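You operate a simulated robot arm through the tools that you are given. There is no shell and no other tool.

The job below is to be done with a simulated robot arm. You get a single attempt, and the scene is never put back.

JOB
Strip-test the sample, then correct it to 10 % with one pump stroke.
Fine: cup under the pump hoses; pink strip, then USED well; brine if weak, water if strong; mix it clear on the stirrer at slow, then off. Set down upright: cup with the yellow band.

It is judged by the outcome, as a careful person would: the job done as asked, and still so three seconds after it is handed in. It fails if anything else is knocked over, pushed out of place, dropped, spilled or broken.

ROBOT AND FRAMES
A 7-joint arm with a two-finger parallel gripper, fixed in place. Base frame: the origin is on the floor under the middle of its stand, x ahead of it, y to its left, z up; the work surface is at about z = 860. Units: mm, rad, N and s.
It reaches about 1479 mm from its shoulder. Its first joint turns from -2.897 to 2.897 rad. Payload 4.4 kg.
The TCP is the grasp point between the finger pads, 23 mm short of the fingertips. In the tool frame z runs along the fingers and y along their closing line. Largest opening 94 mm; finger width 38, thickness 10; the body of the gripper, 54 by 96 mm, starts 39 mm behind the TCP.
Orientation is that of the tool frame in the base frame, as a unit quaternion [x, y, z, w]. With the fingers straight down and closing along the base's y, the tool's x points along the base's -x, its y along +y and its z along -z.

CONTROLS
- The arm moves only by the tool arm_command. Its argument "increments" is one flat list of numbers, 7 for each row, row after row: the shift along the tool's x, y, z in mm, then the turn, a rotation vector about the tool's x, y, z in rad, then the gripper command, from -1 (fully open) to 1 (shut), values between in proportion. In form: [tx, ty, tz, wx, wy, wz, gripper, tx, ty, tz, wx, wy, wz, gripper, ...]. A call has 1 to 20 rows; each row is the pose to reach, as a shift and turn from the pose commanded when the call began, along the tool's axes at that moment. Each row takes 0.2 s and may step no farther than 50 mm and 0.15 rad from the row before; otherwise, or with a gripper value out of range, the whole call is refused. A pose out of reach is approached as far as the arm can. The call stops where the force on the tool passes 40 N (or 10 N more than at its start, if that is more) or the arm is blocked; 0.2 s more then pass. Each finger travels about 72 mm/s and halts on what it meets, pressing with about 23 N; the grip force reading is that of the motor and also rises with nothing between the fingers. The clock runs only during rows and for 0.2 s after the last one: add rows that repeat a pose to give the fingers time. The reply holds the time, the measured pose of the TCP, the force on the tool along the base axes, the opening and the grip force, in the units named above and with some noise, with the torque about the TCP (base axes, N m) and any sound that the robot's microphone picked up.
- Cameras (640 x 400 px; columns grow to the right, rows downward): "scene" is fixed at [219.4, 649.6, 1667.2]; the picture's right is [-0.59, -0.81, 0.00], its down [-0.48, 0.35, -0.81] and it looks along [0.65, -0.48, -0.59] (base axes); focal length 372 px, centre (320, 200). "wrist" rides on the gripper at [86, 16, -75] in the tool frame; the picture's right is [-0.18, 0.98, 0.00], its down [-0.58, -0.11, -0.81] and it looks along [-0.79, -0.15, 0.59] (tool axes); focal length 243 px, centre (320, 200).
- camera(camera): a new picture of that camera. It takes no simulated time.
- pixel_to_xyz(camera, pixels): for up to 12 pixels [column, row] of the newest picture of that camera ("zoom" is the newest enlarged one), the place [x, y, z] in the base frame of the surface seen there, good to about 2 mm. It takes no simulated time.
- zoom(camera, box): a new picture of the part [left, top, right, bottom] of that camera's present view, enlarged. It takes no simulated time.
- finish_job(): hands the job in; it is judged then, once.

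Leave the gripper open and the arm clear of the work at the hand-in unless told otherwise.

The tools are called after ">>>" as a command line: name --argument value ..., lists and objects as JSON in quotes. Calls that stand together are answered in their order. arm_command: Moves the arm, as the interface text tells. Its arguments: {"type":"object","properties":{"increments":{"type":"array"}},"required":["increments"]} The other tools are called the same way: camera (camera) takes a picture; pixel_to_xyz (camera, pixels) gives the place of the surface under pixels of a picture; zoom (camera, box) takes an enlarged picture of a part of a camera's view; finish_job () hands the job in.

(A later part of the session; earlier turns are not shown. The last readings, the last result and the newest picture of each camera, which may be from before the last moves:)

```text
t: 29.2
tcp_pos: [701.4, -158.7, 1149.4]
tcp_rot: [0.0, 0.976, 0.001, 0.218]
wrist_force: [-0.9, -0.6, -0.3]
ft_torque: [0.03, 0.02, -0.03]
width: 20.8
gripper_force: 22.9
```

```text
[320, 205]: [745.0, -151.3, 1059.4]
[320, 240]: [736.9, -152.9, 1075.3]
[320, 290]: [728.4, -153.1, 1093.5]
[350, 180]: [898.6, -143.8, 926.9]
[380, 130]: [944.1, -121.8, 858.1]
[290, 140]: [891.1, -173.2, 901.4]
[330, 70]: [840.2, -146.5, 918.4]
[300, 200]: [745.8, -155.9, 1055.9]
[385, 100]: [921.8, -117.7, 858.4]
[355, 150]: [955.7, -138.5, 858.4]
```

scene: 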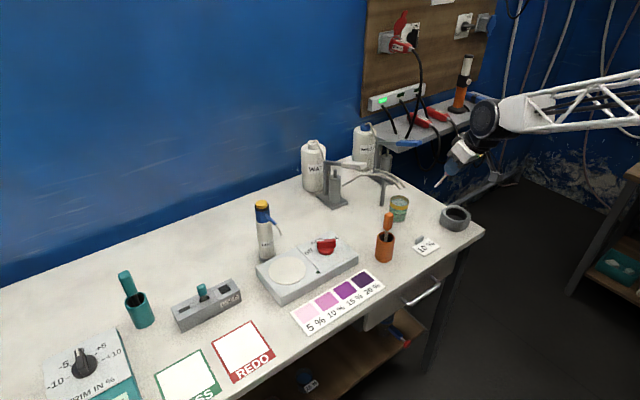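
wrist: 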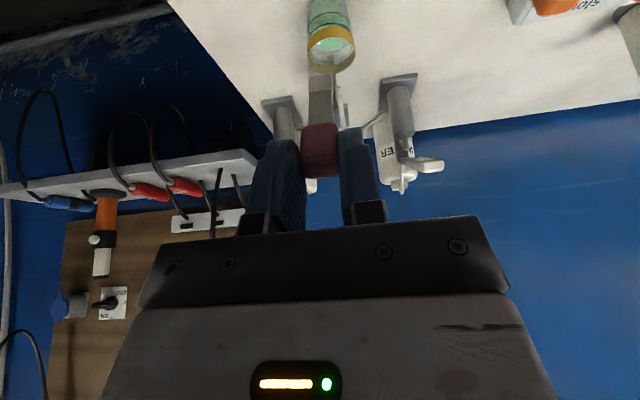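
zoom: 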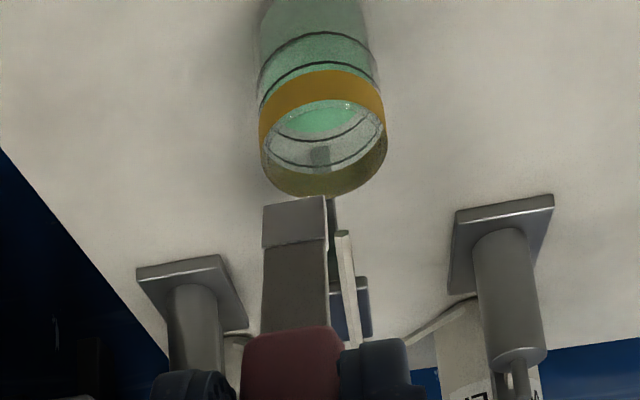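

The measured tip position (745, 1057) matches the prediction. I'll move to the pre-dip pose, with the tip about 40 mm above and in front of the rim.

>>> arm_command --increments '[-15, 0, 37, 0, 0, 0, 0.7, -30, 0, 74, 0, 0, 0, 0.7, -42.9, 0, 110.5, 0, 0, 0, 0.7, -42.9, 0, 110.5, 0, 0, 0, 0.7]'

>>> zoom --camera "wrist" --box '[240, 0, 420, 150]'

>>> zoom --camera "scene" --box '[360, 130, 460, 230]'

```text
t: 30.2
tcp_pos: [789.7, -159.3, 1065.2]
tcp_rot: [0.001, 0.976, 0.001, 0.217]
wrist_force: [-0.3, 0.9, -0.9]
ft_torque: [-0.01, 0.01, 0.01]
width: 20.9
gripper_force: 23.1
```

```text
2.67 times, centred on (330, 75) of wrist
```

zoom: 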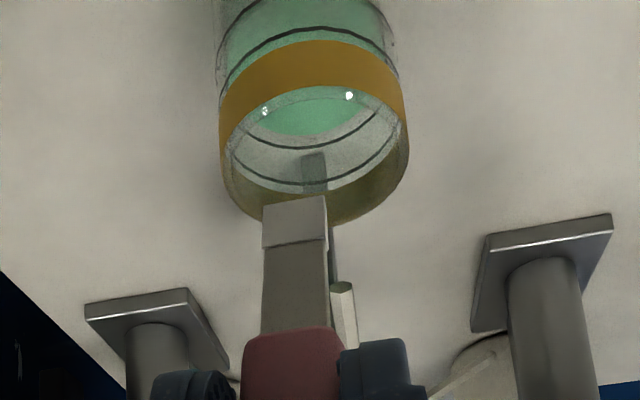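

```text
4.00 times, centred on (410, 180) of scene
```

zoom: 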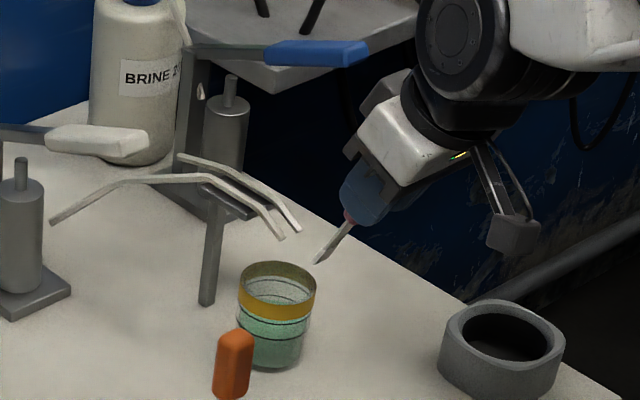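

The tip is just in front of and above the rim, and the hose ends are behind it. I'll advance 60 mm along the strip axis in small steps and check.

>>> arm_command --increments '[0.5, 1, 20, 0, 0, 0, 0.7, 0.8, 1, 40, 0, 0, 0, 0.7, 1, 1, 60, 0, 0, 0, 0.7, 1, 1, 60, 0, 0, 0, 0.7]'

>>> zoom --camera "wrist" --box '[220, 0, 440, 180]'

>>> zoom --camera "scene" --box '[365, 150, 445, 230]'

```text
t: 31.2
tcp_pos: [811.3, -159.7, 1010.3]
tcp_rot: [0.0, 0.976, 0.001, 0.217]
wrist_force: [0.4, -0.4, -0.5]
ft_torque: [0.0, 0.03, 0.03]
width: 20.7
gripper_force: 22.3
```

```text
2.22 times, centred on (330, 90) of wrist
```

zoom: 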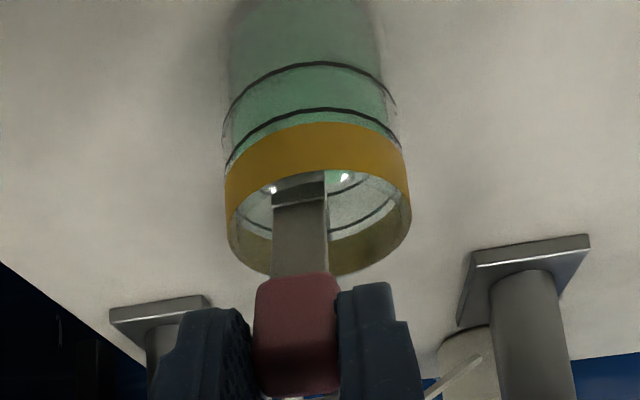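

```text
5.00 times, centred on (405, 190) of scene
```

zoom: 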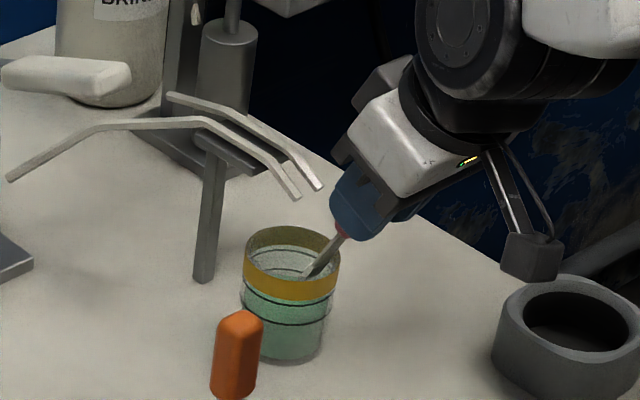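

The strip is inside the rim but appears a few mm left of centre. I'll measure the rim and the strip in the wrist view before going deeper.

>>> zoom --camera "wrist" --box '[220, 0, 440, 180]'

>>> pixel_to_xyz --camera "zoom" --pixels '[[230, 185], [406, 180], [318, 140], [240, 160], [398, 160], [280, 200], [322, 200], [300, 240], [300, 185], [318, 162], [350, 262], [270, 265]]'

```text
2.22 times, centred on (330, 90) of wrist
```

zoom: 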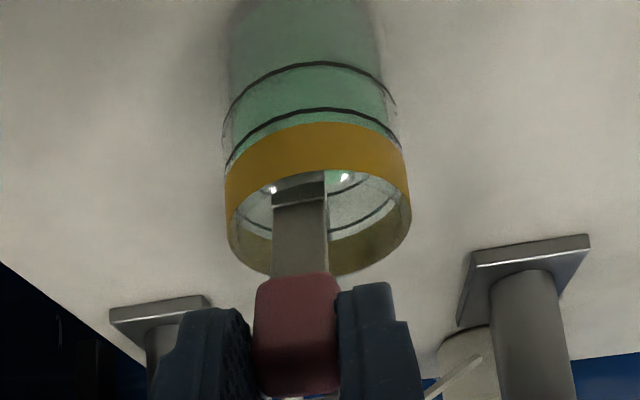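

```text
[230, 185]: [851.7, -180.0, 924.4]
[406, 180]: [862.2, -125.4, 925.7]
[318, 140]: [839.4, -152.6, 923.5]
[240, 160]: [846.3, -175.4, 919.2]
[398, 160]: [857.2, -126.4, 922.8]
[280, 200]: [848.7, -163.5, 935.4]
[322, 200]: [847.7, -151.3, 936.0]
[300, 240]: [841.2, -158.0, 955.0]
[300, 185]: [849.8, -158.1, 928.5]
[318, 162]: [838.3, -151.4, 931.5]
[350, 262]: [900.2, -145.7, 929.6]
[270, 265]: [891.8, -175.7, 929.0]
```

The strip is about 4 mm off the cup's centre line, which is fine. I'll shift 3 mm and dip slowly to a tip height of z ≈ 877, then hold for about 1.5 s.

>>> arm_command --increments '[-0.6, 1, 12, 0, 0, 0, 0.7, -1.2, 2, 24, 0, 0, 0, 0.7, -1.7, 3, 36, 0, 0, 0, 0.7, -2.1, 3, 47, 0, 0, 0, 0.7, -2.1, 3, 47, 0, 0, 0, 0.7, -2.1, 3, 47, 0, 0, 0, 0.7, -2.1, 3, 47, 0, 0, 0, 0.7, -2.1, 3, 47, 0, 0, 0, 0.7, -2.1, 3, 47, 0, 0, 0, 0.7]'

>>> zoom --camera "wrist" --box '[220, 0, 440, 180]'

>>> zoom --camera "scene" --box '[365, 150, 445, 230]'

```text
t: 33.2
tcp_pos: [833.6, -155.0, 969.3]
tcp_rot: [0.0, 0.976, 0.0, 0.218]
wrist_force: [1.6, 1.1, 12.6]
ft_torque: [-0.02, -0.61, 0.02]
width: 20.9
gripper_force: 23.4
```

```text
2.22 times, centred on (330, 90) of wrist
```

zoom: 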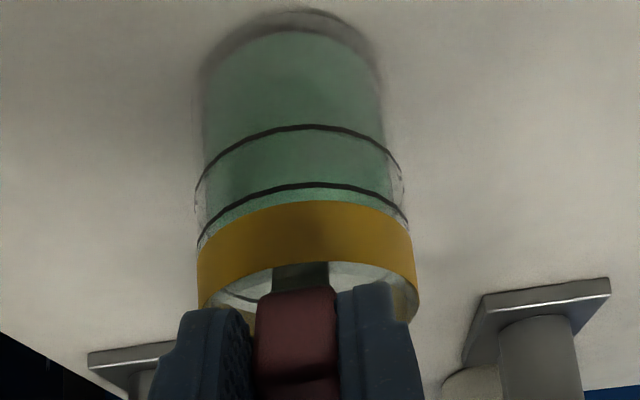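

```text
5.00 times, centred on (405, 190) of scene
```

zoom: 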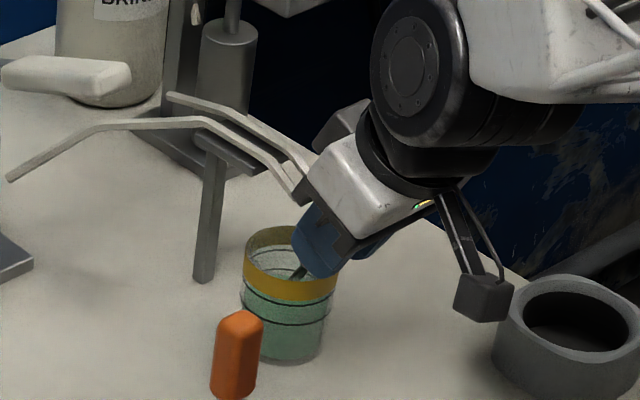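

The force reads 12.6 N upward with a torque that fits the strip tip touching the cup floor. I'll back off 4 mm along the axis right away and hold the strip in the liquid a little longer.

>>> arm_command --increments '[0, 0, -4, 0, 0, 0, 0.7, 0, 0, -4, 0, 0, 0, 0.7, 0, 0, -4, 0, 0, 0, 0.7, 0, 0, -4, 0, 0, 0, 0.7, 0, 0, -4, 0, 0, 0, 0.7]'

>>> zoom --camera "wrist" --box '[220, 0, 440, 180]'

```text
t: 34.4
tcp_pos: [830.6, -154.0, 972.8]
tcp_rot: [0.001, 0.976, 0.0, 0.218]
wrist_force: [0.1, 0.2, 0.2]
ft_torque: [0.01, 0.0, 0.04]
width: 20.5
gripper_force: 22.6
```

```text
2.22 times, centred on (330, 90) of wrist
```

zoom: 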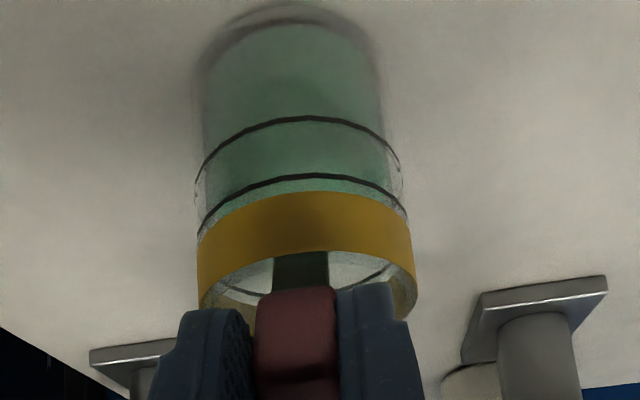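

The force is zero again. I'll withdraw along the same axis and look at the pad.

>>> arm_command --increments '[0, 0, -15, 0, 0, 0, 0.7, 0, 0, -35, 0, 0, 0, 0.7, 0, 0, -60, 0, 0, 0, 0.7, 0, 0, -85, 0, 0, 0, 0.7, 0, 0, -110, 0, 0, 0, 0.7, 0, 0, -110, 0, 0, 0, 0.7]'

>>> zoom --camera "wrist" --box '[260, 40, 380, 160]'

>>> zoom --camera "scene" --box '[360, 150, 460, 230]'

```text
t: 35.8
tcp_pos: [784.2, -154.6, 1073.2]
tcp_rot: [0.0, 0.976, 0.001, 0.218]
wrist_force: [0.3, 0.2, -0.4]
ft_torque: [0.01, 0.02, -0.03]
width: 20.6
gripper_force: 23.0
```

```text
3.33 times, centred on (320, 100) of wrist
```

zoom: 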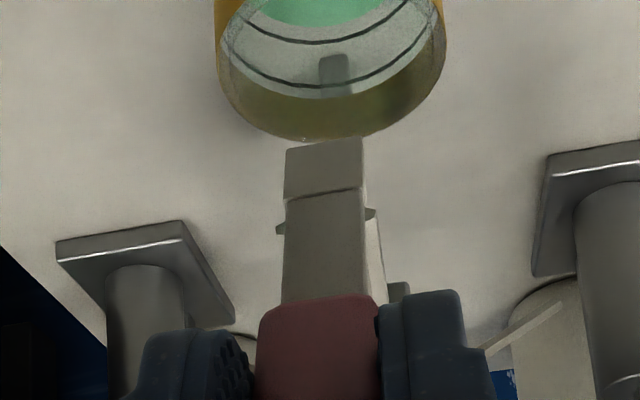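

```text
5.00 times, centred on (410, 190) of scene
```

zoom: 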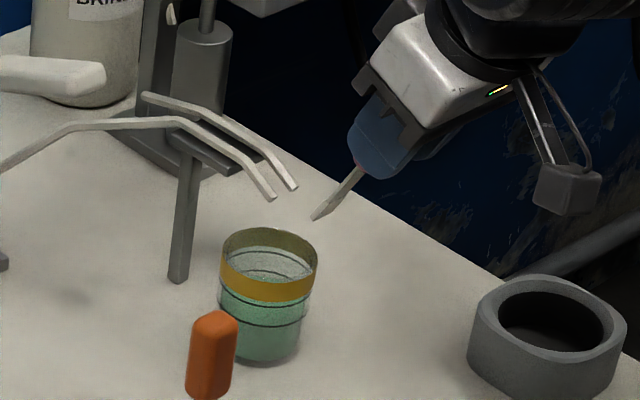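

The pad still looks pale. The colour may need time to develop, so I'll hold for about 2 s and look again.

>>> arm_command --increments '[0, 0, 0, 0, 0, 0, 0.7, 0, 0, 0, 0, 0, 0, 0.7, 0, 0, 0, 0, 0, 0, 0.7, 0, 0, 0, 0, 0, 0, 0.7, 0, 0, 0, 0, 0, 0, 0.7, 0, 0, 0, 0, 0, 0, 0.7, 0, 0, 0, 0, 0, 0, 0.7, 0, 0, 0, 0, 0, 0, 0.7, 0, 0, 0, 0, 0, 0, 0.7, 0, 0, 0, 0, 0, 0, 0.7]'

>>> zoom --camera "wrist" --box '[260, 40, 380, 160]'

>>> zoom --camera "scene" --box '[410, 170, 450, 210]'

```text
t: 38.0
tcp_pos: [784.7, -154.1, 1072.4]
tcp_rot: [0.001, 0.976, 0.0, 0.217]
wrist_force: [1.3, 0.1, 0.2]
ft_torque: [-0.04, -0.02, 0.0]
width: 20.9
gripper_force: 22.7
```

```text
3.33 times, centred on (320, 100) of wrist
```

zoom: 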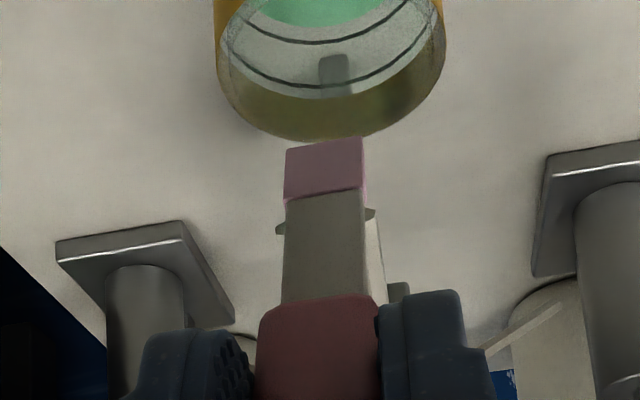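

```text
10.00 times, centred on (430, 190) of scene
```

zoom: 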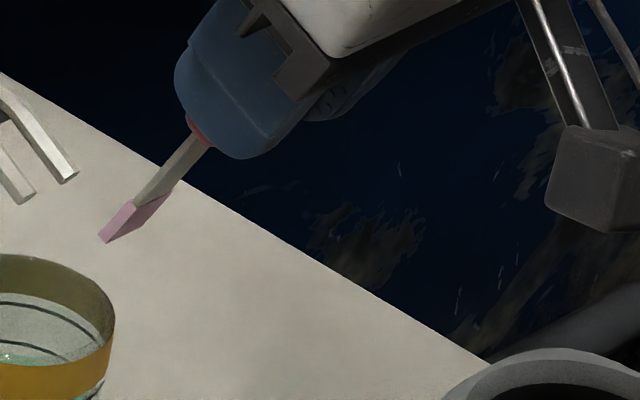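

The pad is turning pink. I'll wait longer so I can read the fully developed colour.

>>> arm_command --increments '[0, 0, 0, 0, 0, 0, 0.7, 0, 0, 0, 0, 0, 0, 0.7, 0, 0, 0, 0, 0, 0, 0.7, 0, 0, 0, 0, 0, 0, 0.7, 0, 0, 0, 0, 0, 0, 0.7, 0, 0, 0, 0, 0, 0, 0.7, 0, 0, 0, 0, 0, 0, 0.7, 0, 0, 0, 0, 0, 0, 0.7, 0, 0, 0, 0, 0, 0, 0.7, 0, 0, 0, 0, 0, 0, 0.7, 0, 0, 0, 0, 0, 0, 0.7, 0, 0, 0, 0, 0, 0, 0.7, 0, 0, 0, 0, 0, 0, 0.7, 0, 0, 0, 0, 0, 0, 0.7, 0, 0, 0, 0, 0, 0, 0.7, 0, 0, 0, 0, 0, 0, 0.7, 0, 0, 0, 0, 0, 0, 0.7, 0, 0, 0, 0, 0, 0, 0.7, 0, 0, 0, 0, 0, 0, 0.7, 0, 0, 0, 0, 0, 0, 0.7]'

>>> zoom --camera "wrist" --box '[260, 40, 380, 160]'

>>> zoom --camera "scene" --box '[410, 170, 450, 210]'

>>> zoom --camera "scene" --box '[280, 260, 400, 340]'

```text
t: 42.2
tcp_pos: [784.5, -154.5, 1072.7]
tcp_rot: [0.001, 0.976, 0.001, 0.218]
wrist_force: [-0.5, -0.2, 0.7]
ft_torque: [0.01, 0.02, -0.05]
width: 21.0
gripper_force: 23.3
```

```text
3.33 times, centred on (320, 100) of wrist
```

zoom: 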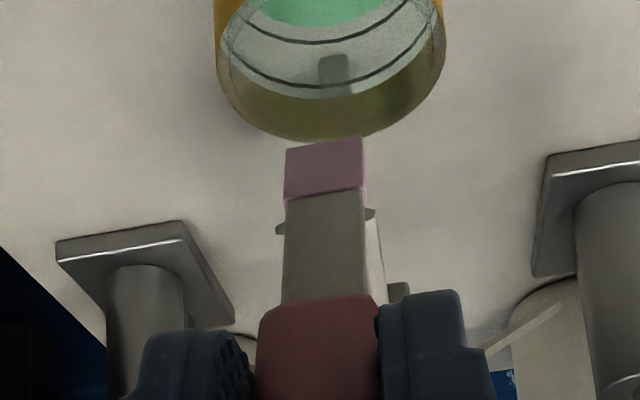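

```text
10.00 times, centred on (430, 190) of scene
```

zoom: 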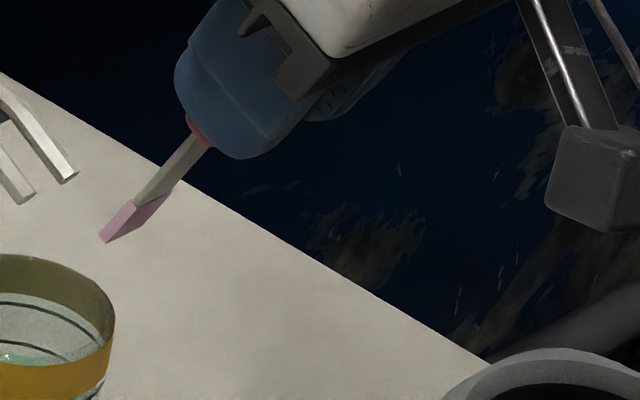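

```text
5.00 times, centred on (340, 300) of scene
```

zoom: 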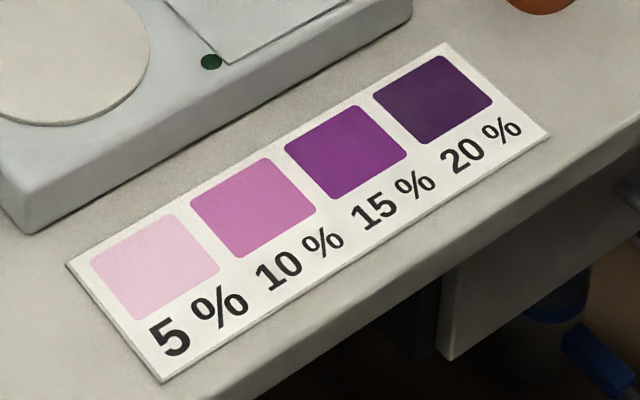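

The colour hasn't changed from t = 38 to t = 42, so it's fully developed. The face I see is in shadow, though, so I need a fair comparison with the chart. I'll back off, turn the hand upright, and then show the pad to the scene camera next to the chart.

>>> arm_command --increments '[14, 0, -36, 0, 0, 0, 0.7, 29, 0, -72, 0, 0, 0, 0.7, 43.8, 0, -106, 0, 0, 0, 0.7, 43.8, 0, -106, 0, 0.145, 0, 0.7, 43.8, 0, -106, 0, 0.29, 0, 0.7, 43.8, 0, -106, 0, 0.436, 0, 0.7, 43.8, 0, -106, 0, 0.436, 0, 0.7]'

>>> camera --camera "scene"

>>> pixel_to_xyz --camera "scene" --pixels '[[309, 313], [326, 300], [345, 290], [363, 281], [295, 312], [380, 280], [288, 270], [325, 245], [388, 218], [384, 250]]'

```text
t: 43.8
tcp_pos: [700.3, -154.0, 1148.9]
tcp_rot: [0.0, 1.0, 0.001, 0.0]
wrist_force: [0.2, -0.9, -0.6]
ft_torque: [0.0, 0.0, 0.0]
width: 20.7
gripper_force: 23.6
```

```text
taken
```

scene: 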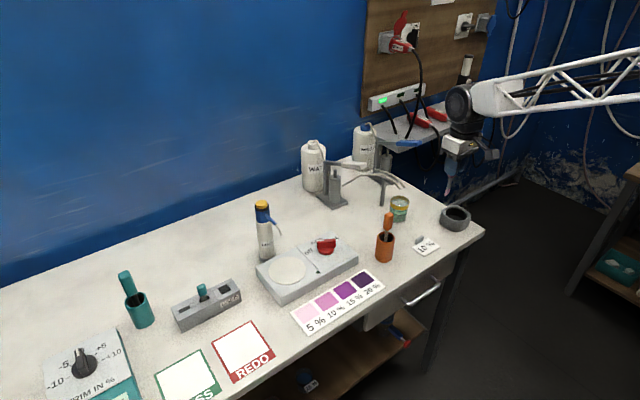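

```text
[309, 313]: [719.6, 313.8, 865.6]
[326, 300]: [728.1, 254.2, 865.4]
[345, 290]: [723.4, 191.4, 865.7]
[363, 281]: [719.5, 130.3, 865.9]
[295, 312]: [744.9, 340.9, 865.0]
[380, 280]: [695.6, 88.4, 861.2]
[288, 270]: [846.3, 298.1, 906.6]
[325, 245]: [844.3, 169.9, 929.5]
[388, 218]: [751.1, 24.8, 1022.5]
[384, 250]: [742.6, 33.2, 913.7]
```

The chart lies at x ≈ 720, y ≈ 130–314. I'll carry the strip over to hold it above the 5–10 % patches and tilt it so the pad faces the scene camera.

>>> arm_command --increments '[0, 45, 0, 0, 0, 0, 0.7, 0, 90, 0, 0, 0, 0, 0.7, 0, 135, 0, 0, 0, 0, 0.7, 0, 180, 0, 0, 0, 0, 0.7, 0, 225, 0, 0, 0, 0, 0.7, 0, 270, 0, 0, 0, 0, 0.7, 0, 315, 10, 0, 0, 0, 0.7, -10, 355, 30, 0, 0, 0, 0.7, -20, 395, 50, 0, 0, 0, 0.7, -30, 425, 75, 0, 0, 0, 0.7, -40, 430, 100, 0, 0.14, 0, 0.7, -40, 430, 110, 0, 0.28, 0, 0.7, -40, 430, 110, 0, 0.4, 0, 0.7, -40, 430, 110, 0, 0.4, 0, 0.7]'

>>> zoom --camera "scene" --box '[270, 220, 400, 340]'

>>> camera --camera "wrist"

```text
t: 46.8
tcp_pos: [740.8, 276.3, 1041.0]
tcp_rot: [0.001, 0.98, 0.001, -0.197]
wrist_force: [-0.1, -0.3, -0.9]
ft_torque: [0.0, -0.03, 0.0]
width: 20.7
gripper_force: 23.4
```

```text
3.33 times, centred on (335, 280) of scene
```

zoom: 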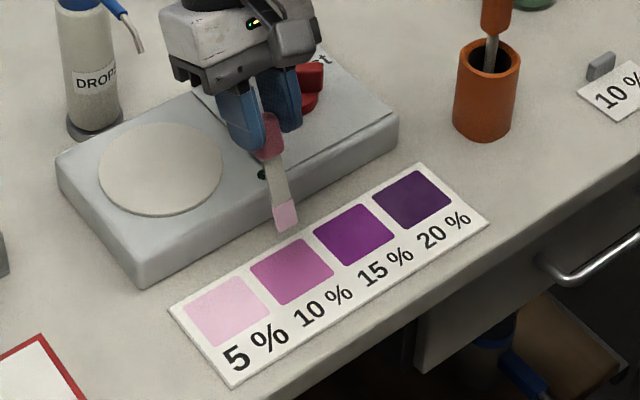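

```text
taken
```

wrist: 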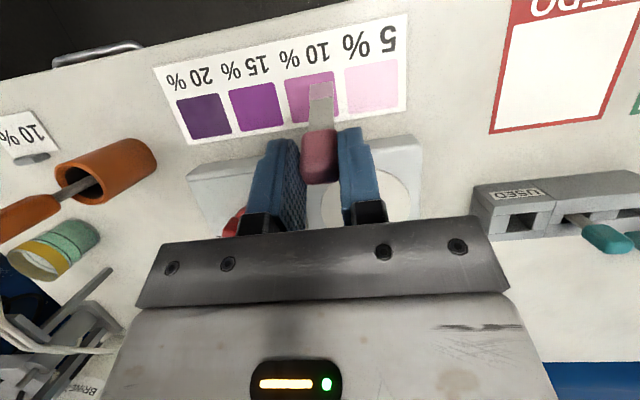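

In this view the pad is a light pink, much paler than the 10 % patch. I'll zoom in on both cameras to confirm.

>>> zoom --camera "scene" --box '[305, 265, 375, 325]'

>>> zoom --camera "wrist" --box '[260, 40, 420, 150]'

```text
6.67 times, centred on (340, 295) of scene
```

zoom: 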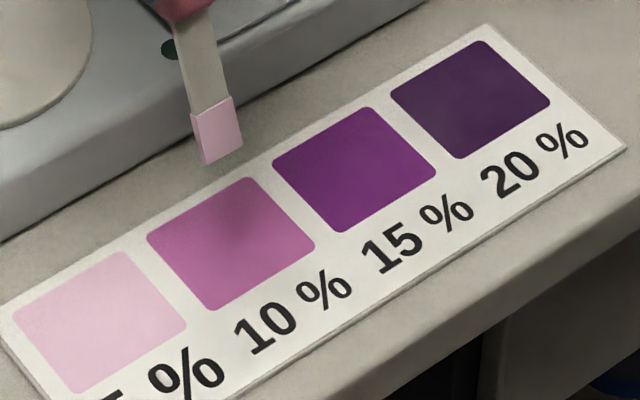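

```text
3.64 times, centred on (340, 95) of wrist
```

zoom: 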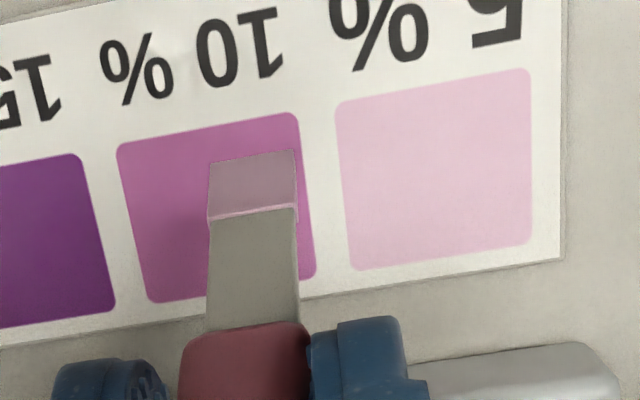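

The pad matches the 5 % patch, so the sample is weak and needs brine, the pump with the blue lever at the BRINE bottle. First I'll carry the used strip above the USED well, turning it vertical on the way.

>>> arm_command --increments '[-9, 10, -25, 0, -0.1, 0, 0.7, -27, 40, -45, 0, -0.2, 0, 0.7, -45, 75, -65, 0, -0.3, 0, 0.7, -65, 110, -85, 0, -0.4, 0, 0.7, -85, 150, -100, 0, -0.4, 0, 0.7, -108.4, 190, -110.9, 0, -0.4, 0, 0.7, -108.4, 190, -110.9, 0, -0.4, 0, 0.7]'

>>> zoom --camera "wrist" --box '[220, 20, 420, 160]'

>>> zoom --camera "scene" --box '[170, 230, 280, 330]'

```text
t: 48.4
tcp_pos: [883.6, 468.7, 1100.7]
tcp_rot: [0.0, 1.0, 0.002, 0.001]
wrist_force: [0.4, -0.2, 0.3]
ft_torque: [-0.05, 0.01, -0.01]
width: 21.0
gripper_force: 22.8
```

```text
2.86 times, centred on (320, 90) of wrist
```

zoom: 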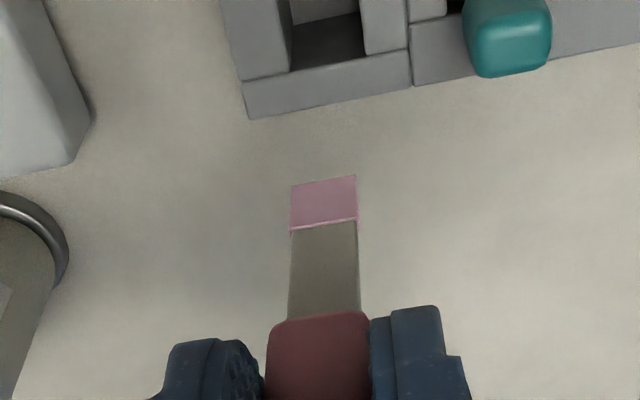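

```text
4.00 times, centred on (225, 280) of scene
```

zoom: 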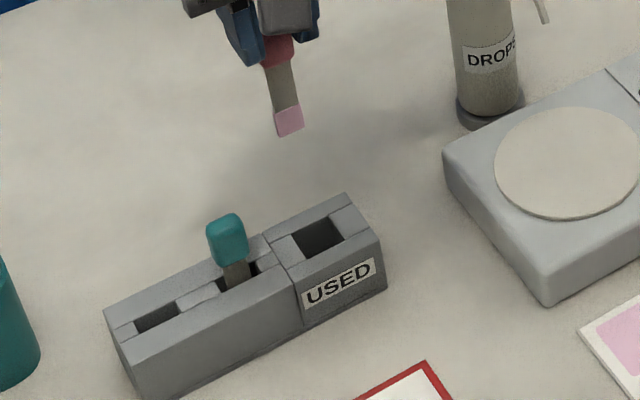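

The strip is above the USED well area. I'll lower it until the tip is about 10 mm over the opening and check where it sits.

>>> arm_command --increments '[0, -0.5, 35, 0, 0, 0, 0.7, 0, -0.5, 65, 0, 0, 0, 0.7, 0, -0.5, 80, 0, 0, 0, 0.7, 0, -0.5, 80, 0, 0, 0, 0.7]'

>>> zoom --camera "wrist" --box '[240, 20, 400, 140]'

>>> zoom --camera "scene" --box '[190, 250, 270, 320]'

>>> pixel_to_xyz --camera "zoom" --pixels '[[290, 255], [320, 235], [262, 265], [375, 235], [330, 290], [290, 220], [270, 285], [350, 255], [365, 220], [310, 275]]'

```text
t: 49.4
tcp_pos: [883.5, 466.5, 1022.7]
tcp_rot: [0.0, 1.0, 0.001, 0.001]
wrist_force: [0.4, -0.2, -0.9]
ft_torque: [-0.03, -0.02, 0.0]
width: 20.6
gripper_force: 23.4
```

```text
3.33 times, centred on (320, 80) of wrist
```

zoom: 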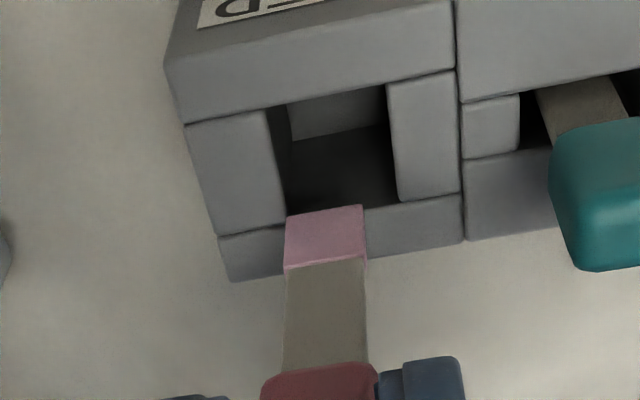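

```text
5.71 times, centred on (230, 285) of scene
```

zoom: 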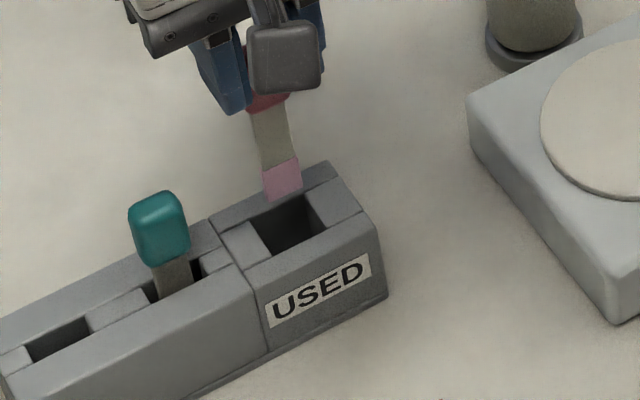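

```text
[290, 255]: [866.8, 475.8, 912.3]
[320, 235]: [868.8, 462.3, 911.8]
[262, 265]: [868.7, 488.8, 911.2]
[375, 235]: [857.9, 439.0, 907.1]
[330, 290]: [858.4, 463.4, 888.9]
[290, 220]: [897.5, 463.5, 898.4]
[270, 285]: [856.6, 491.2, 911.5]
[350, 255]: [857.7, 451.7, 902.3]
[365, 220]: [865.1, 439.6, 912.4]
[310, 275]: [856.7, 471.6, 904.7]
```

The strip lines up with the well. I'll lower it about 47 mm, so the tip ends a few mm above the well floor.

>>> arm_command --increments '[0, 0, 12, 0, 0, 0, 0.7, 0, 0, 24, 0, 0, 0, 0.7, 0, 0, 36, 0, 0, 0, 0.7, 0, 0, 47, 0, 0, 0, 0.7, 0, 0, 47, 0, 0, 0, 0.7]'

>>> zoom --camera "wrist" --box '[200, 20, 440, 200]'

>>> zoom --camera "scene" --box '[190, 250, 270, 320]'

```text
t: 50.6
tcp_pos: [883.1, 464.8, 975.0]
tcp_rot: [0.0, 1.0, 0.0, 0.001]
wrist_force: [-0.2, 1.7, 0.3]
ft_torque: [0.14, 0.03, 0.01]
width: 20.5
gripper_force: 22.8
```

```text
2.22 times, centred on (320, 110) of wrist
```

zoom: 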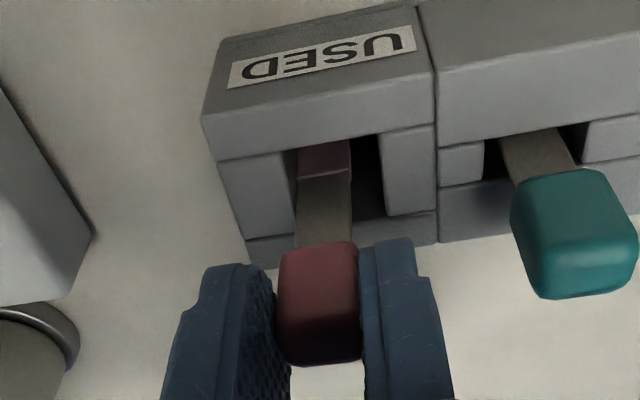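

```text
5.71 times, centred on (230, 285) of scene
```

zoom: 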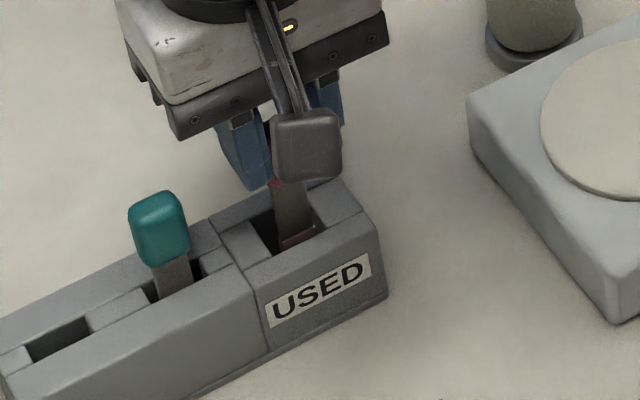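

The strip is in the well but just touching the wall on its -y side. I'll shift 4 mm to centre it, lower 2 mm and open the fingers gently.

>>> arm_command --increments '[0, 2, 0, 0, 0, 0, 0.7, 0, 4, 2, 0, 0, 0, 0.7, 0, 4, 3, 0, 0, 0, 0.7, 0, 4, 3, 0, 0, 0, 0.4, 0, 4, 3, 0, 0, 0, 0.2, 0, 4, 3, 0, 0, 0, 0.2, 0, 4, 3, 0, 0, 0, 0.2]'

>>> zoom --camera "wrist" --box '[200, 20, 440, 200]'

```text
t: 52.2
tcp_pos: [884.0, 468.3, 970.9]
tcp_rot: [0.0, 1.0, 0.0, 0.0]
wrist_force: [-0.2, 0.1, -1.0]
ft_torque: [0.0, -0.01, 0.04]
width: 37.7
gripper_force: 0.1
```

```text
2.22 times, centred on (320, 110) of wrist
```

zoom: 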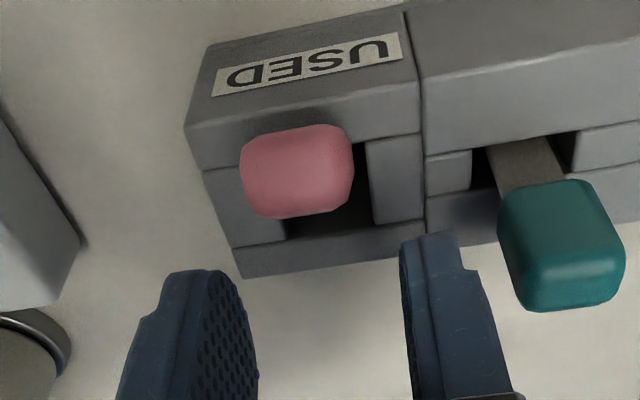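

The strip stands in the USED well, leaning a little. I'll raise the open hand straight up and check.

>>> arm_command --increments '[0, 0, -25, 0, 0, 0, 0.2, 0, 0, -65, 0, 0, 0, 0.2, 0, 0, -110, 0, 0, 0, -0.2, 0, 0, -155, 0, 0, 0, -0.6, 0, 0, -180, 0, 0, 0, -1, 0, 0, -180, 0, 0, 0, -1]'

>>> zoom --camera "scene" --box '[150, 240, 270, 330]'

>>> zoom --camera "wrist" --box '[200, 0, 440, 140]'

```text
t: 53.6
tcp_pos: [880.1, 467.6, 1149.2]
tcp_rot: [0.0, 1.0, 0.001, 0.001]
wrist_force: [0.2, 0.3, 0.7]
ft_torque: [0.01, 0.04, 0.02]
width: 93.9
gripper_force: 0.0
```

```text
4.44 times, centred on (210, 285) of scene
```

zoom: 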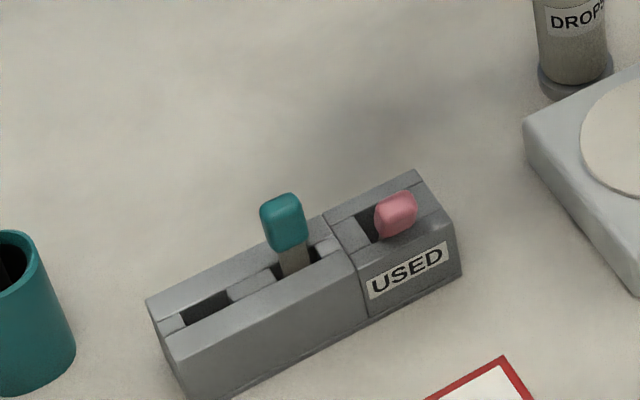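

```text
2.67 times, centred on (320, 70) of wrist
```

zoom: 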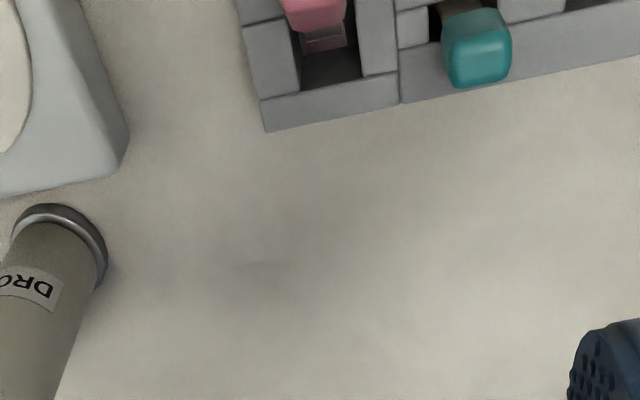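

The strip is in the USED well with the pink pad inside. Next is the brine pump, so I'll look closely at the blue lever.

>>> zoom --camera "scene" --box '[320, 115, 430, 215]'

>>> pixel_to_xyz --camera "zoom" --pixels '[[350, 85], [400, 90], [440, 97], [455, 110], [400, 105], [300, 78], [250, 80], [240, 130], [275, 128], [285, 160], [285, 190], [262, 130]]'

```text
4.00 times, centred on (375, 165) of scene
```

zoom: 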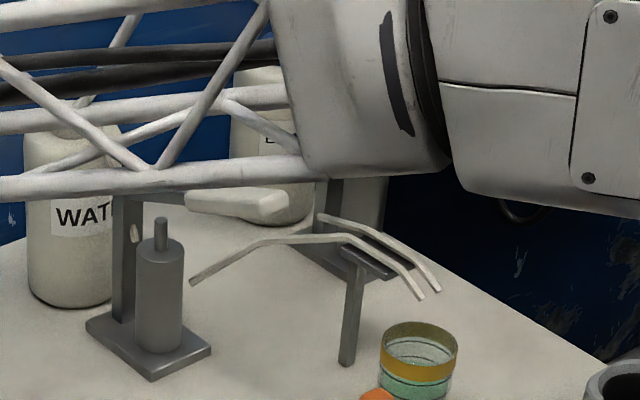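

```text
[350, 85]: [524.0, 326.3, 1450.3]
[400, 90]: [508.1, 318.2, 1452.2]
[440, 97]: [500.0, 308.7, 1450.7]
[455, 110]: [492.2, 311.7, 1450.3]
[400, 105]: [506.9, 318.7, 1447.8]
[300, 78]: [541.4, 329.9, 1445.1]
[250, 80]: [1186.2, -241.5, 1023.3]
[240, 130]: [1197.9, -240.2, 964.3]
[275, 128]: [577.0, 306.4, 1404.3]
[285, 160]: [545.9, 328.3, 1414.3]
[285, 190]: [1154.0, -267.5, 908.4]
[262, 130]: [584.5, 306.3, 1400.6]
```

The arm blocks the view. I'll move it high and across to stand in front of the brine pump, at about x = 690, y = -270, z = 1250.

>>> arm_command --increments '[11.9, -46, -6.3, 0, 0, 0, -1, 23.8, -92, -12.6, 0, 0, 0, -1, 35.7, -138, -18.9, 0, 0, 0, -1, 47.6, -184, -25.2, 0, 0, 0, -1, 59.5, -230, -31.5, 0, 0, 0, -1, 71.4, -276, -37.8, 0, 0, 0, -1, 83.3, -322, -44.1, 0, 0, 0, -1, 95.2, -368, -50.4, 0, 0, 0, -1, 107.1, -414, -56.7, 0, 0, 0, -1, 119, -460, -63, 0, 0, 0, -1, 130.9, -506, -69.3, 0, 0, 0, -1, 142.8, -552, -75.6, 0, 0, 0, -1, 154.7, -598, -81.9, 0, 0, 0, -1, 166.6, -644, -88.2, 0, 0, 0, -1, 178.5, -690, -94.5, 0, 0, 0, -1, 190, -737, -101, 0, 0, 0, -1, 190, -737, -101, 0, 0, 0, -1]'

>>> zoom --camera "scene" --box '[350, 115, 430, 215]'

>>> pixel_to_xyz --camera "zoom" --pixels '[[320, 92], [380, 100], [400, 110], [420, 115], [440, 110], [300, 95], [270, 95], [240, 100], [220, 120], [260, 130], [250, 150], [430, 120]]'

>>> camera --camera "wrist"

```text
t: 57.2
tcp_pos: [695.0, -268.7, 1249.0]
tcp_rot: [0.0, 1.0, 0.001, 0.0]
wrist_force: [0.1, -0.7, -0.1]
ft_torque: [0.04, -0.03, -0.02]
width: 94.2
gripper_force: 0.0
```

```text
4.00 times, centred on (390, 165) of scene
```

zoom: 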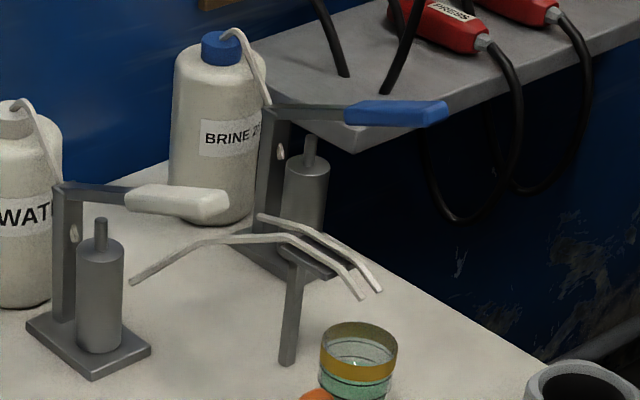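

```text
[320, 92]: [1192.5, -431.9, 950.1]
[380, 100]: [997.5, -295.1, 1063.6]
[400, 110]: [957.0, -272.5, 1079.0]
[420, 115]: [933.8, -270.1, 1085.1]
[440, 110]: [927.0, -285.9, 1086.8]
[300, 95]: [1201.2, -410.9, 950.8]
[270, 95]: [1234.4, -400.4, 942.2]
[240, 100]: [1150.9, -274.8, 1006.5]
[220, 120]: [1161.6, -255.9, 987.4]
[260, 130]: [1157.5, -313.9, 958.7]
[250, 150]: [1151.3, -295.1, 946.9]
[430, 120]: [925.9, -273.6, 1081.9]
```

```text
taken
```

wrist: 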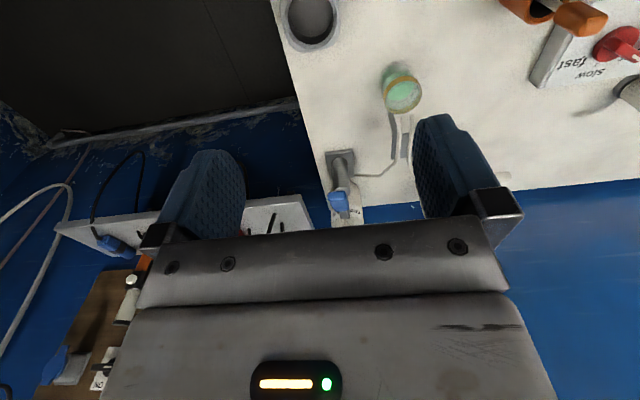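

The blue lever is clear now. I'll measure the handle, lever arm, post and plunger more closely.

>>> zoom --camera "scene" --box '[376, 130, 416, 180]'

>>> pixel_to_xyz --camera "zoom" --pixels '[[240, 110], [300, 115], [200, 105], [185, 130], [268, 175], [265, 200], [265, 250], [380, 110], [380, 130], [480, 110], [500, 125], [520, 105]]'

>>> zoom --camera "wrist" --box '[280, 50, 440, 230]'

>>> pixel_to_xyz --camera "wrist" --pixels '[[338, 198], [338, 208], [338, 192], [332, 200], [345, 200], [343, 183], [342, 170], [340, 155], [393, 165], [405, 145], [410, 150], [392, 130]]'

```text
8.00 times, centred on (396, 155) of scene
```

zoom: 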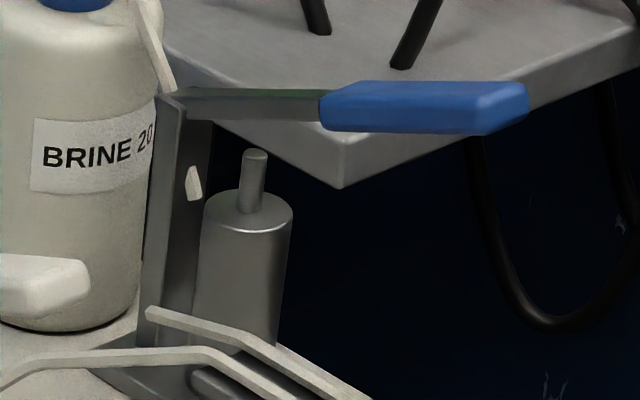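

```text
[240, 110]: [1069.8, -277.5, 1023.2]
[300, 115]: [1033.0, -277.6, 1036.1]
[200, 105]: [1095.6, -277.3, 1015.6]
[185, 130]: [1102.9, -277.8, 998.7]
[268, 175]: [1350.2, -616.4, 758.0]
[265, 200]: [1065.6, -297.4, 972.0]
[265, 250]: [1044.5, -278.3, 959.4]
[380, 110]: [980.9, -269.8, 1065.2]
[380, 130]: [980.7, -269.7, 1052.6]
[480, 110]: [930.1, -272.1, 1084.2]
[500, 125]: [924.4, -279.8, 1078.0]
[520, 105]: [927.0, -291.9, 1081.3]
```

```text
2.22 times, centred on (360, 140) of wrist
```

zoom: 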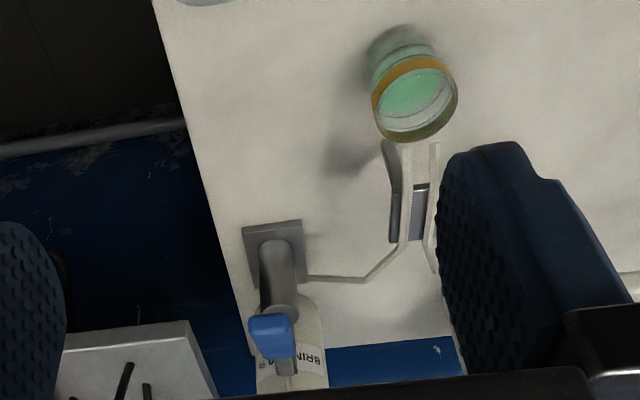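

```text
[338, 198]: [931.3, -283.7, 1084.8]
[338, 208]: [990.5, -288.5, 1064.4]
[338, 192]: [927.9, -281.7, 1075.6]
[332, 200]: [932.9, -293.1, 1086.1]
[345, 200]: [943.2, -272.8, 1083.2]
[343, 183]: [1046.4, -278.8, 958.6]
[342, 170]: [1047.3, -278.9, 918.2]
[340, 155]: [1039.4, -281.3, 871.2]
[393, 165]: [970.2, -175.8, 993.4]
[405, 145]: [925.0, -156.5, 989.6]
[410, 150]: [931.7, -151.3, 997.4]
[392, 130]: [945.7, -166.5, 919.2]
```

The lever pivots near (1105, -283, 1010). The blue handle runs from x ≈ 1000 to 925 at y ≈ -283, and its top near the end is at z ≈ 1085. I'll close the fingers and stop above the handle at x ≈ 945.

>>> arm_command --increments '[-40, -3, 10, 0, 0, 0, -0.5, -80, -6, 25, 0, 0, 0, 0, -120, -8, 40, 0, 0, 0, 0.5, -160, -10, 55, 0, 0, 0, 1, -200, -12, 75, 0, 0, 0, 1, -235, -13, 92, 0, 0, 0, 1, -250, -14, 99, 0, 0, 0, 1, -250, -14, 99, 0, 0, 0, 1, -250, -14, 99, 0, 0, 0, 1]'

>>> camera --camera "wrist"

>>> zoom --camera "scene" --box '[350, 90, 470, 210]'

```text
t: 59.2
tcp_pos: [942.7, -280.9, 1152.4]
tcp_rot: [0.001, 1.0, 0.0, 0.001]
wrist_force: [-0.3, 0.1, 0.4]
ft_torque: [-0.01, -0.01, 0.01]
width: 0.0
gripper_force: 23.2
```

```text
taken
```

wrist: 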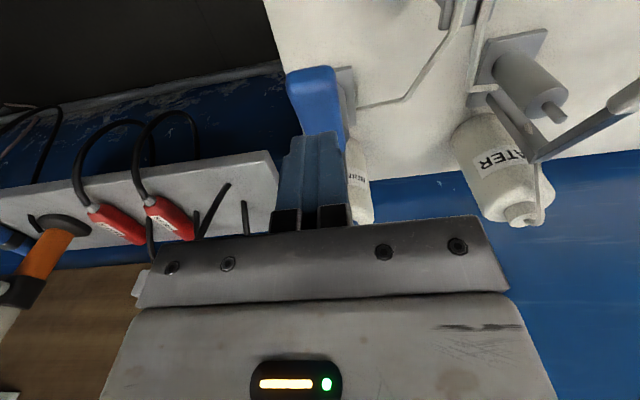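

```text
3.33 times, centred on (410, 150) of scene
```

zoom: 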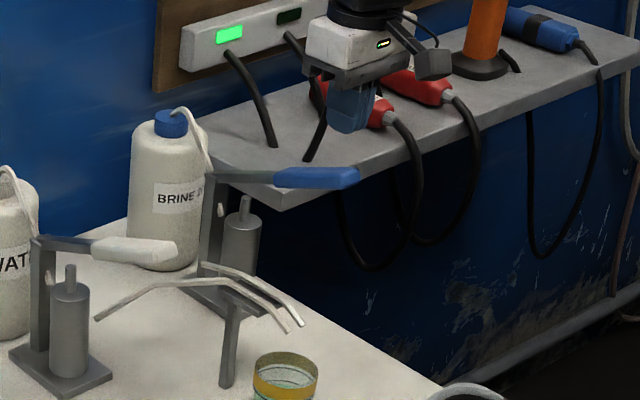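

The closed fingertips line up with the blue handle. I'll press straight down at a steady speed, and the move will stop by itself if the force gets high.

>>> arm_command --increments '[0, -1, 20, 0, 0, 0, 1, 0, -1, 36, 0, 0, 0, 1, 0, -1, 46, 0, 0, 0, 1, 0, -1, 56, 0, 0, 0, 1, 0, -1, 66, 0, 0, 0, 1, 0, -1, 76, 0, 0, 0, 1]'

>>> zoom --camera "scene" --box '[350, 100, 450, 220]'

```text
t: 60.6
tcp_pos: [943.8, -283.5, 1074.6]
tcp_rot: [0.0, 1.0, 0.001, 0.001]
wrist_force: [-0.4, 0.8, 2.9]
ft_torque: [0.02, 0.06, -0.01]
width: 0.1
gripper_force: 22.5
```

```text
3.33 times, centred on (400, 160) of scene
```

zoom: 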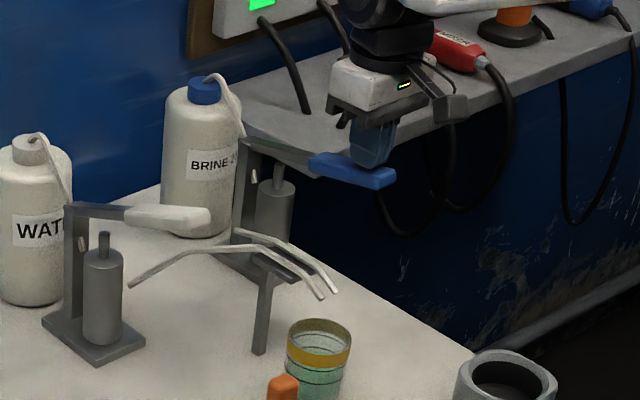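

The lever moves down with about 3 N. I'll continue the same stroke down to the stop.

>>> arm_command --increments '[0, 0, 10, 0, 0, 0, 1, 0, 0, 20, 0, 0, 0, 1, 0, 0, 30, 0, 0, 0, 1, 0, 0, 40, 0, 0, 0, 1, 0, 0, 50, 0, 0, 0, 1, 0, 0, 60, 0, 0, 0, 1]'

>>> zoom --camera "scene" --box '[350, 100, 450, 220]'

```text
t: 62.0
tcp_pos: [943.9, -283.2, 1015.7]
tcp_rot: [0.0, 1.0, 0.0, 0.0]
wrist_force: [-3.0, 0.4, 5.7]
ft_torque: [0.0, -0.06, -0.01]
width: 0.1
gripper_force: 22.6
```

```text
3.33 times, centred on (400, 160) of scene
```

zoom: 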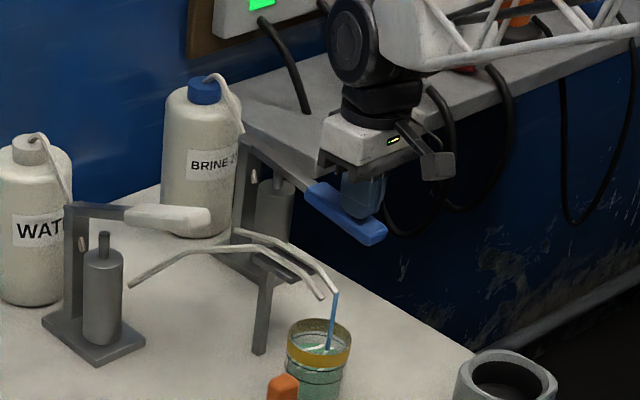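

A blue brine stream is running from the hose into the cup. I'll keep pressing to the end of the stroke.

>>> arm_command --increments '[0, 0, 10, 0, 0, 0, 1, 0, 0, 20, 0, 0, 0, 1, 0, 0, 30, 0, 0, 0, 1, 0, 0, 40, 0, 0, 0, 1, 0, 0, 50, 0, 0, 0, 1, 0, 0, 60, 0, 0, 0, 1]'

>>> zoom --camera "scene" --box '[350, 100, 450, 220]'

```text
t: 62.6
tcp_pos: [944.3, -283.8, 1004.4]
tcp_rot: [0.0, 1.0, -0.001, 0.005]
wrist_force: [-1.5, -1.1, 12.9]
ft_torque: [-0.05, -0.19, 0.2]
width: 0.0
gripper_force: 22.6
stopped in row 3: the force on the tool passed its limit at 51 N (the readings are from after the stop); the commanded pose is now the measured one
```

```text
3.33 times, centred on (400, 160) of scene
```

zoom: 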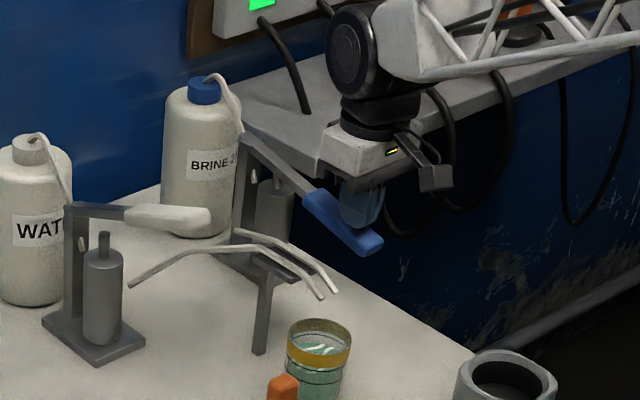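

The lever is at its end stop and the stream has ended, so that is one full stroke. I'll raise the hand smoothly and see whether the lever comes back up.

>>> arm_command --increments '[0, 0, -10, 0, 0, 0, 1, 0, 0, -22, 0, 0, 0, 1, 0, 0, -34, 0, 0, 0, 1, 0, 0, -46, 0, 0, 0, 1, 0, 0, -58, 0, 0, 0, 1, 0, 0, -70, 0, 0, 0, 1, 0, 0, -82, 0, 0, 0, 1, 0, 0, -100, 0, 0, 0, 1, 0, 0, -130, 0, 0, 0, 1, 0, 0, -160, 0, 0, 0, 1, 0, 0, -180, 0, 0, 0, 1]'

>>> zoom --camera "scene" --box '[350, 100, 450, 220]'

>>> zoom --camera "scene" --box '[380, 176, 424, 226]'

```text
t: 65.0
tcp_pos: [943.5, -283.1, 1182.0]
tcp_rot: [0.0, 1.0, 0.0, 0.004]
wrist_force: [-0.2, 0.0, -0.2]
ft_torque: [0.04, 0.01, -0.01]
width: 0.2
gripper_force: 22.9
```

```text
3.33 times, centred on (400, 160) of scene
```

zoom: 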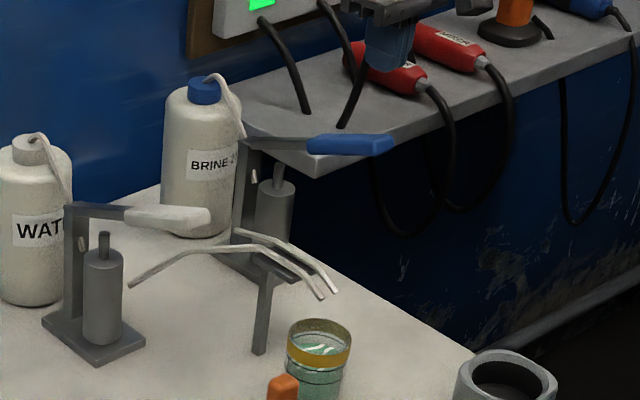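

```text
8.00 times, centred on (402, 201) of scene
```

zoom: 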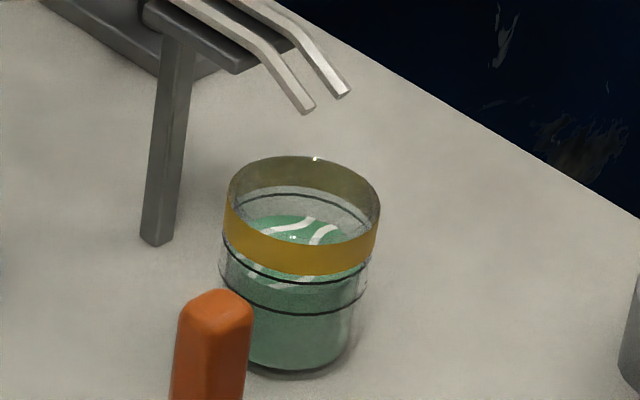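

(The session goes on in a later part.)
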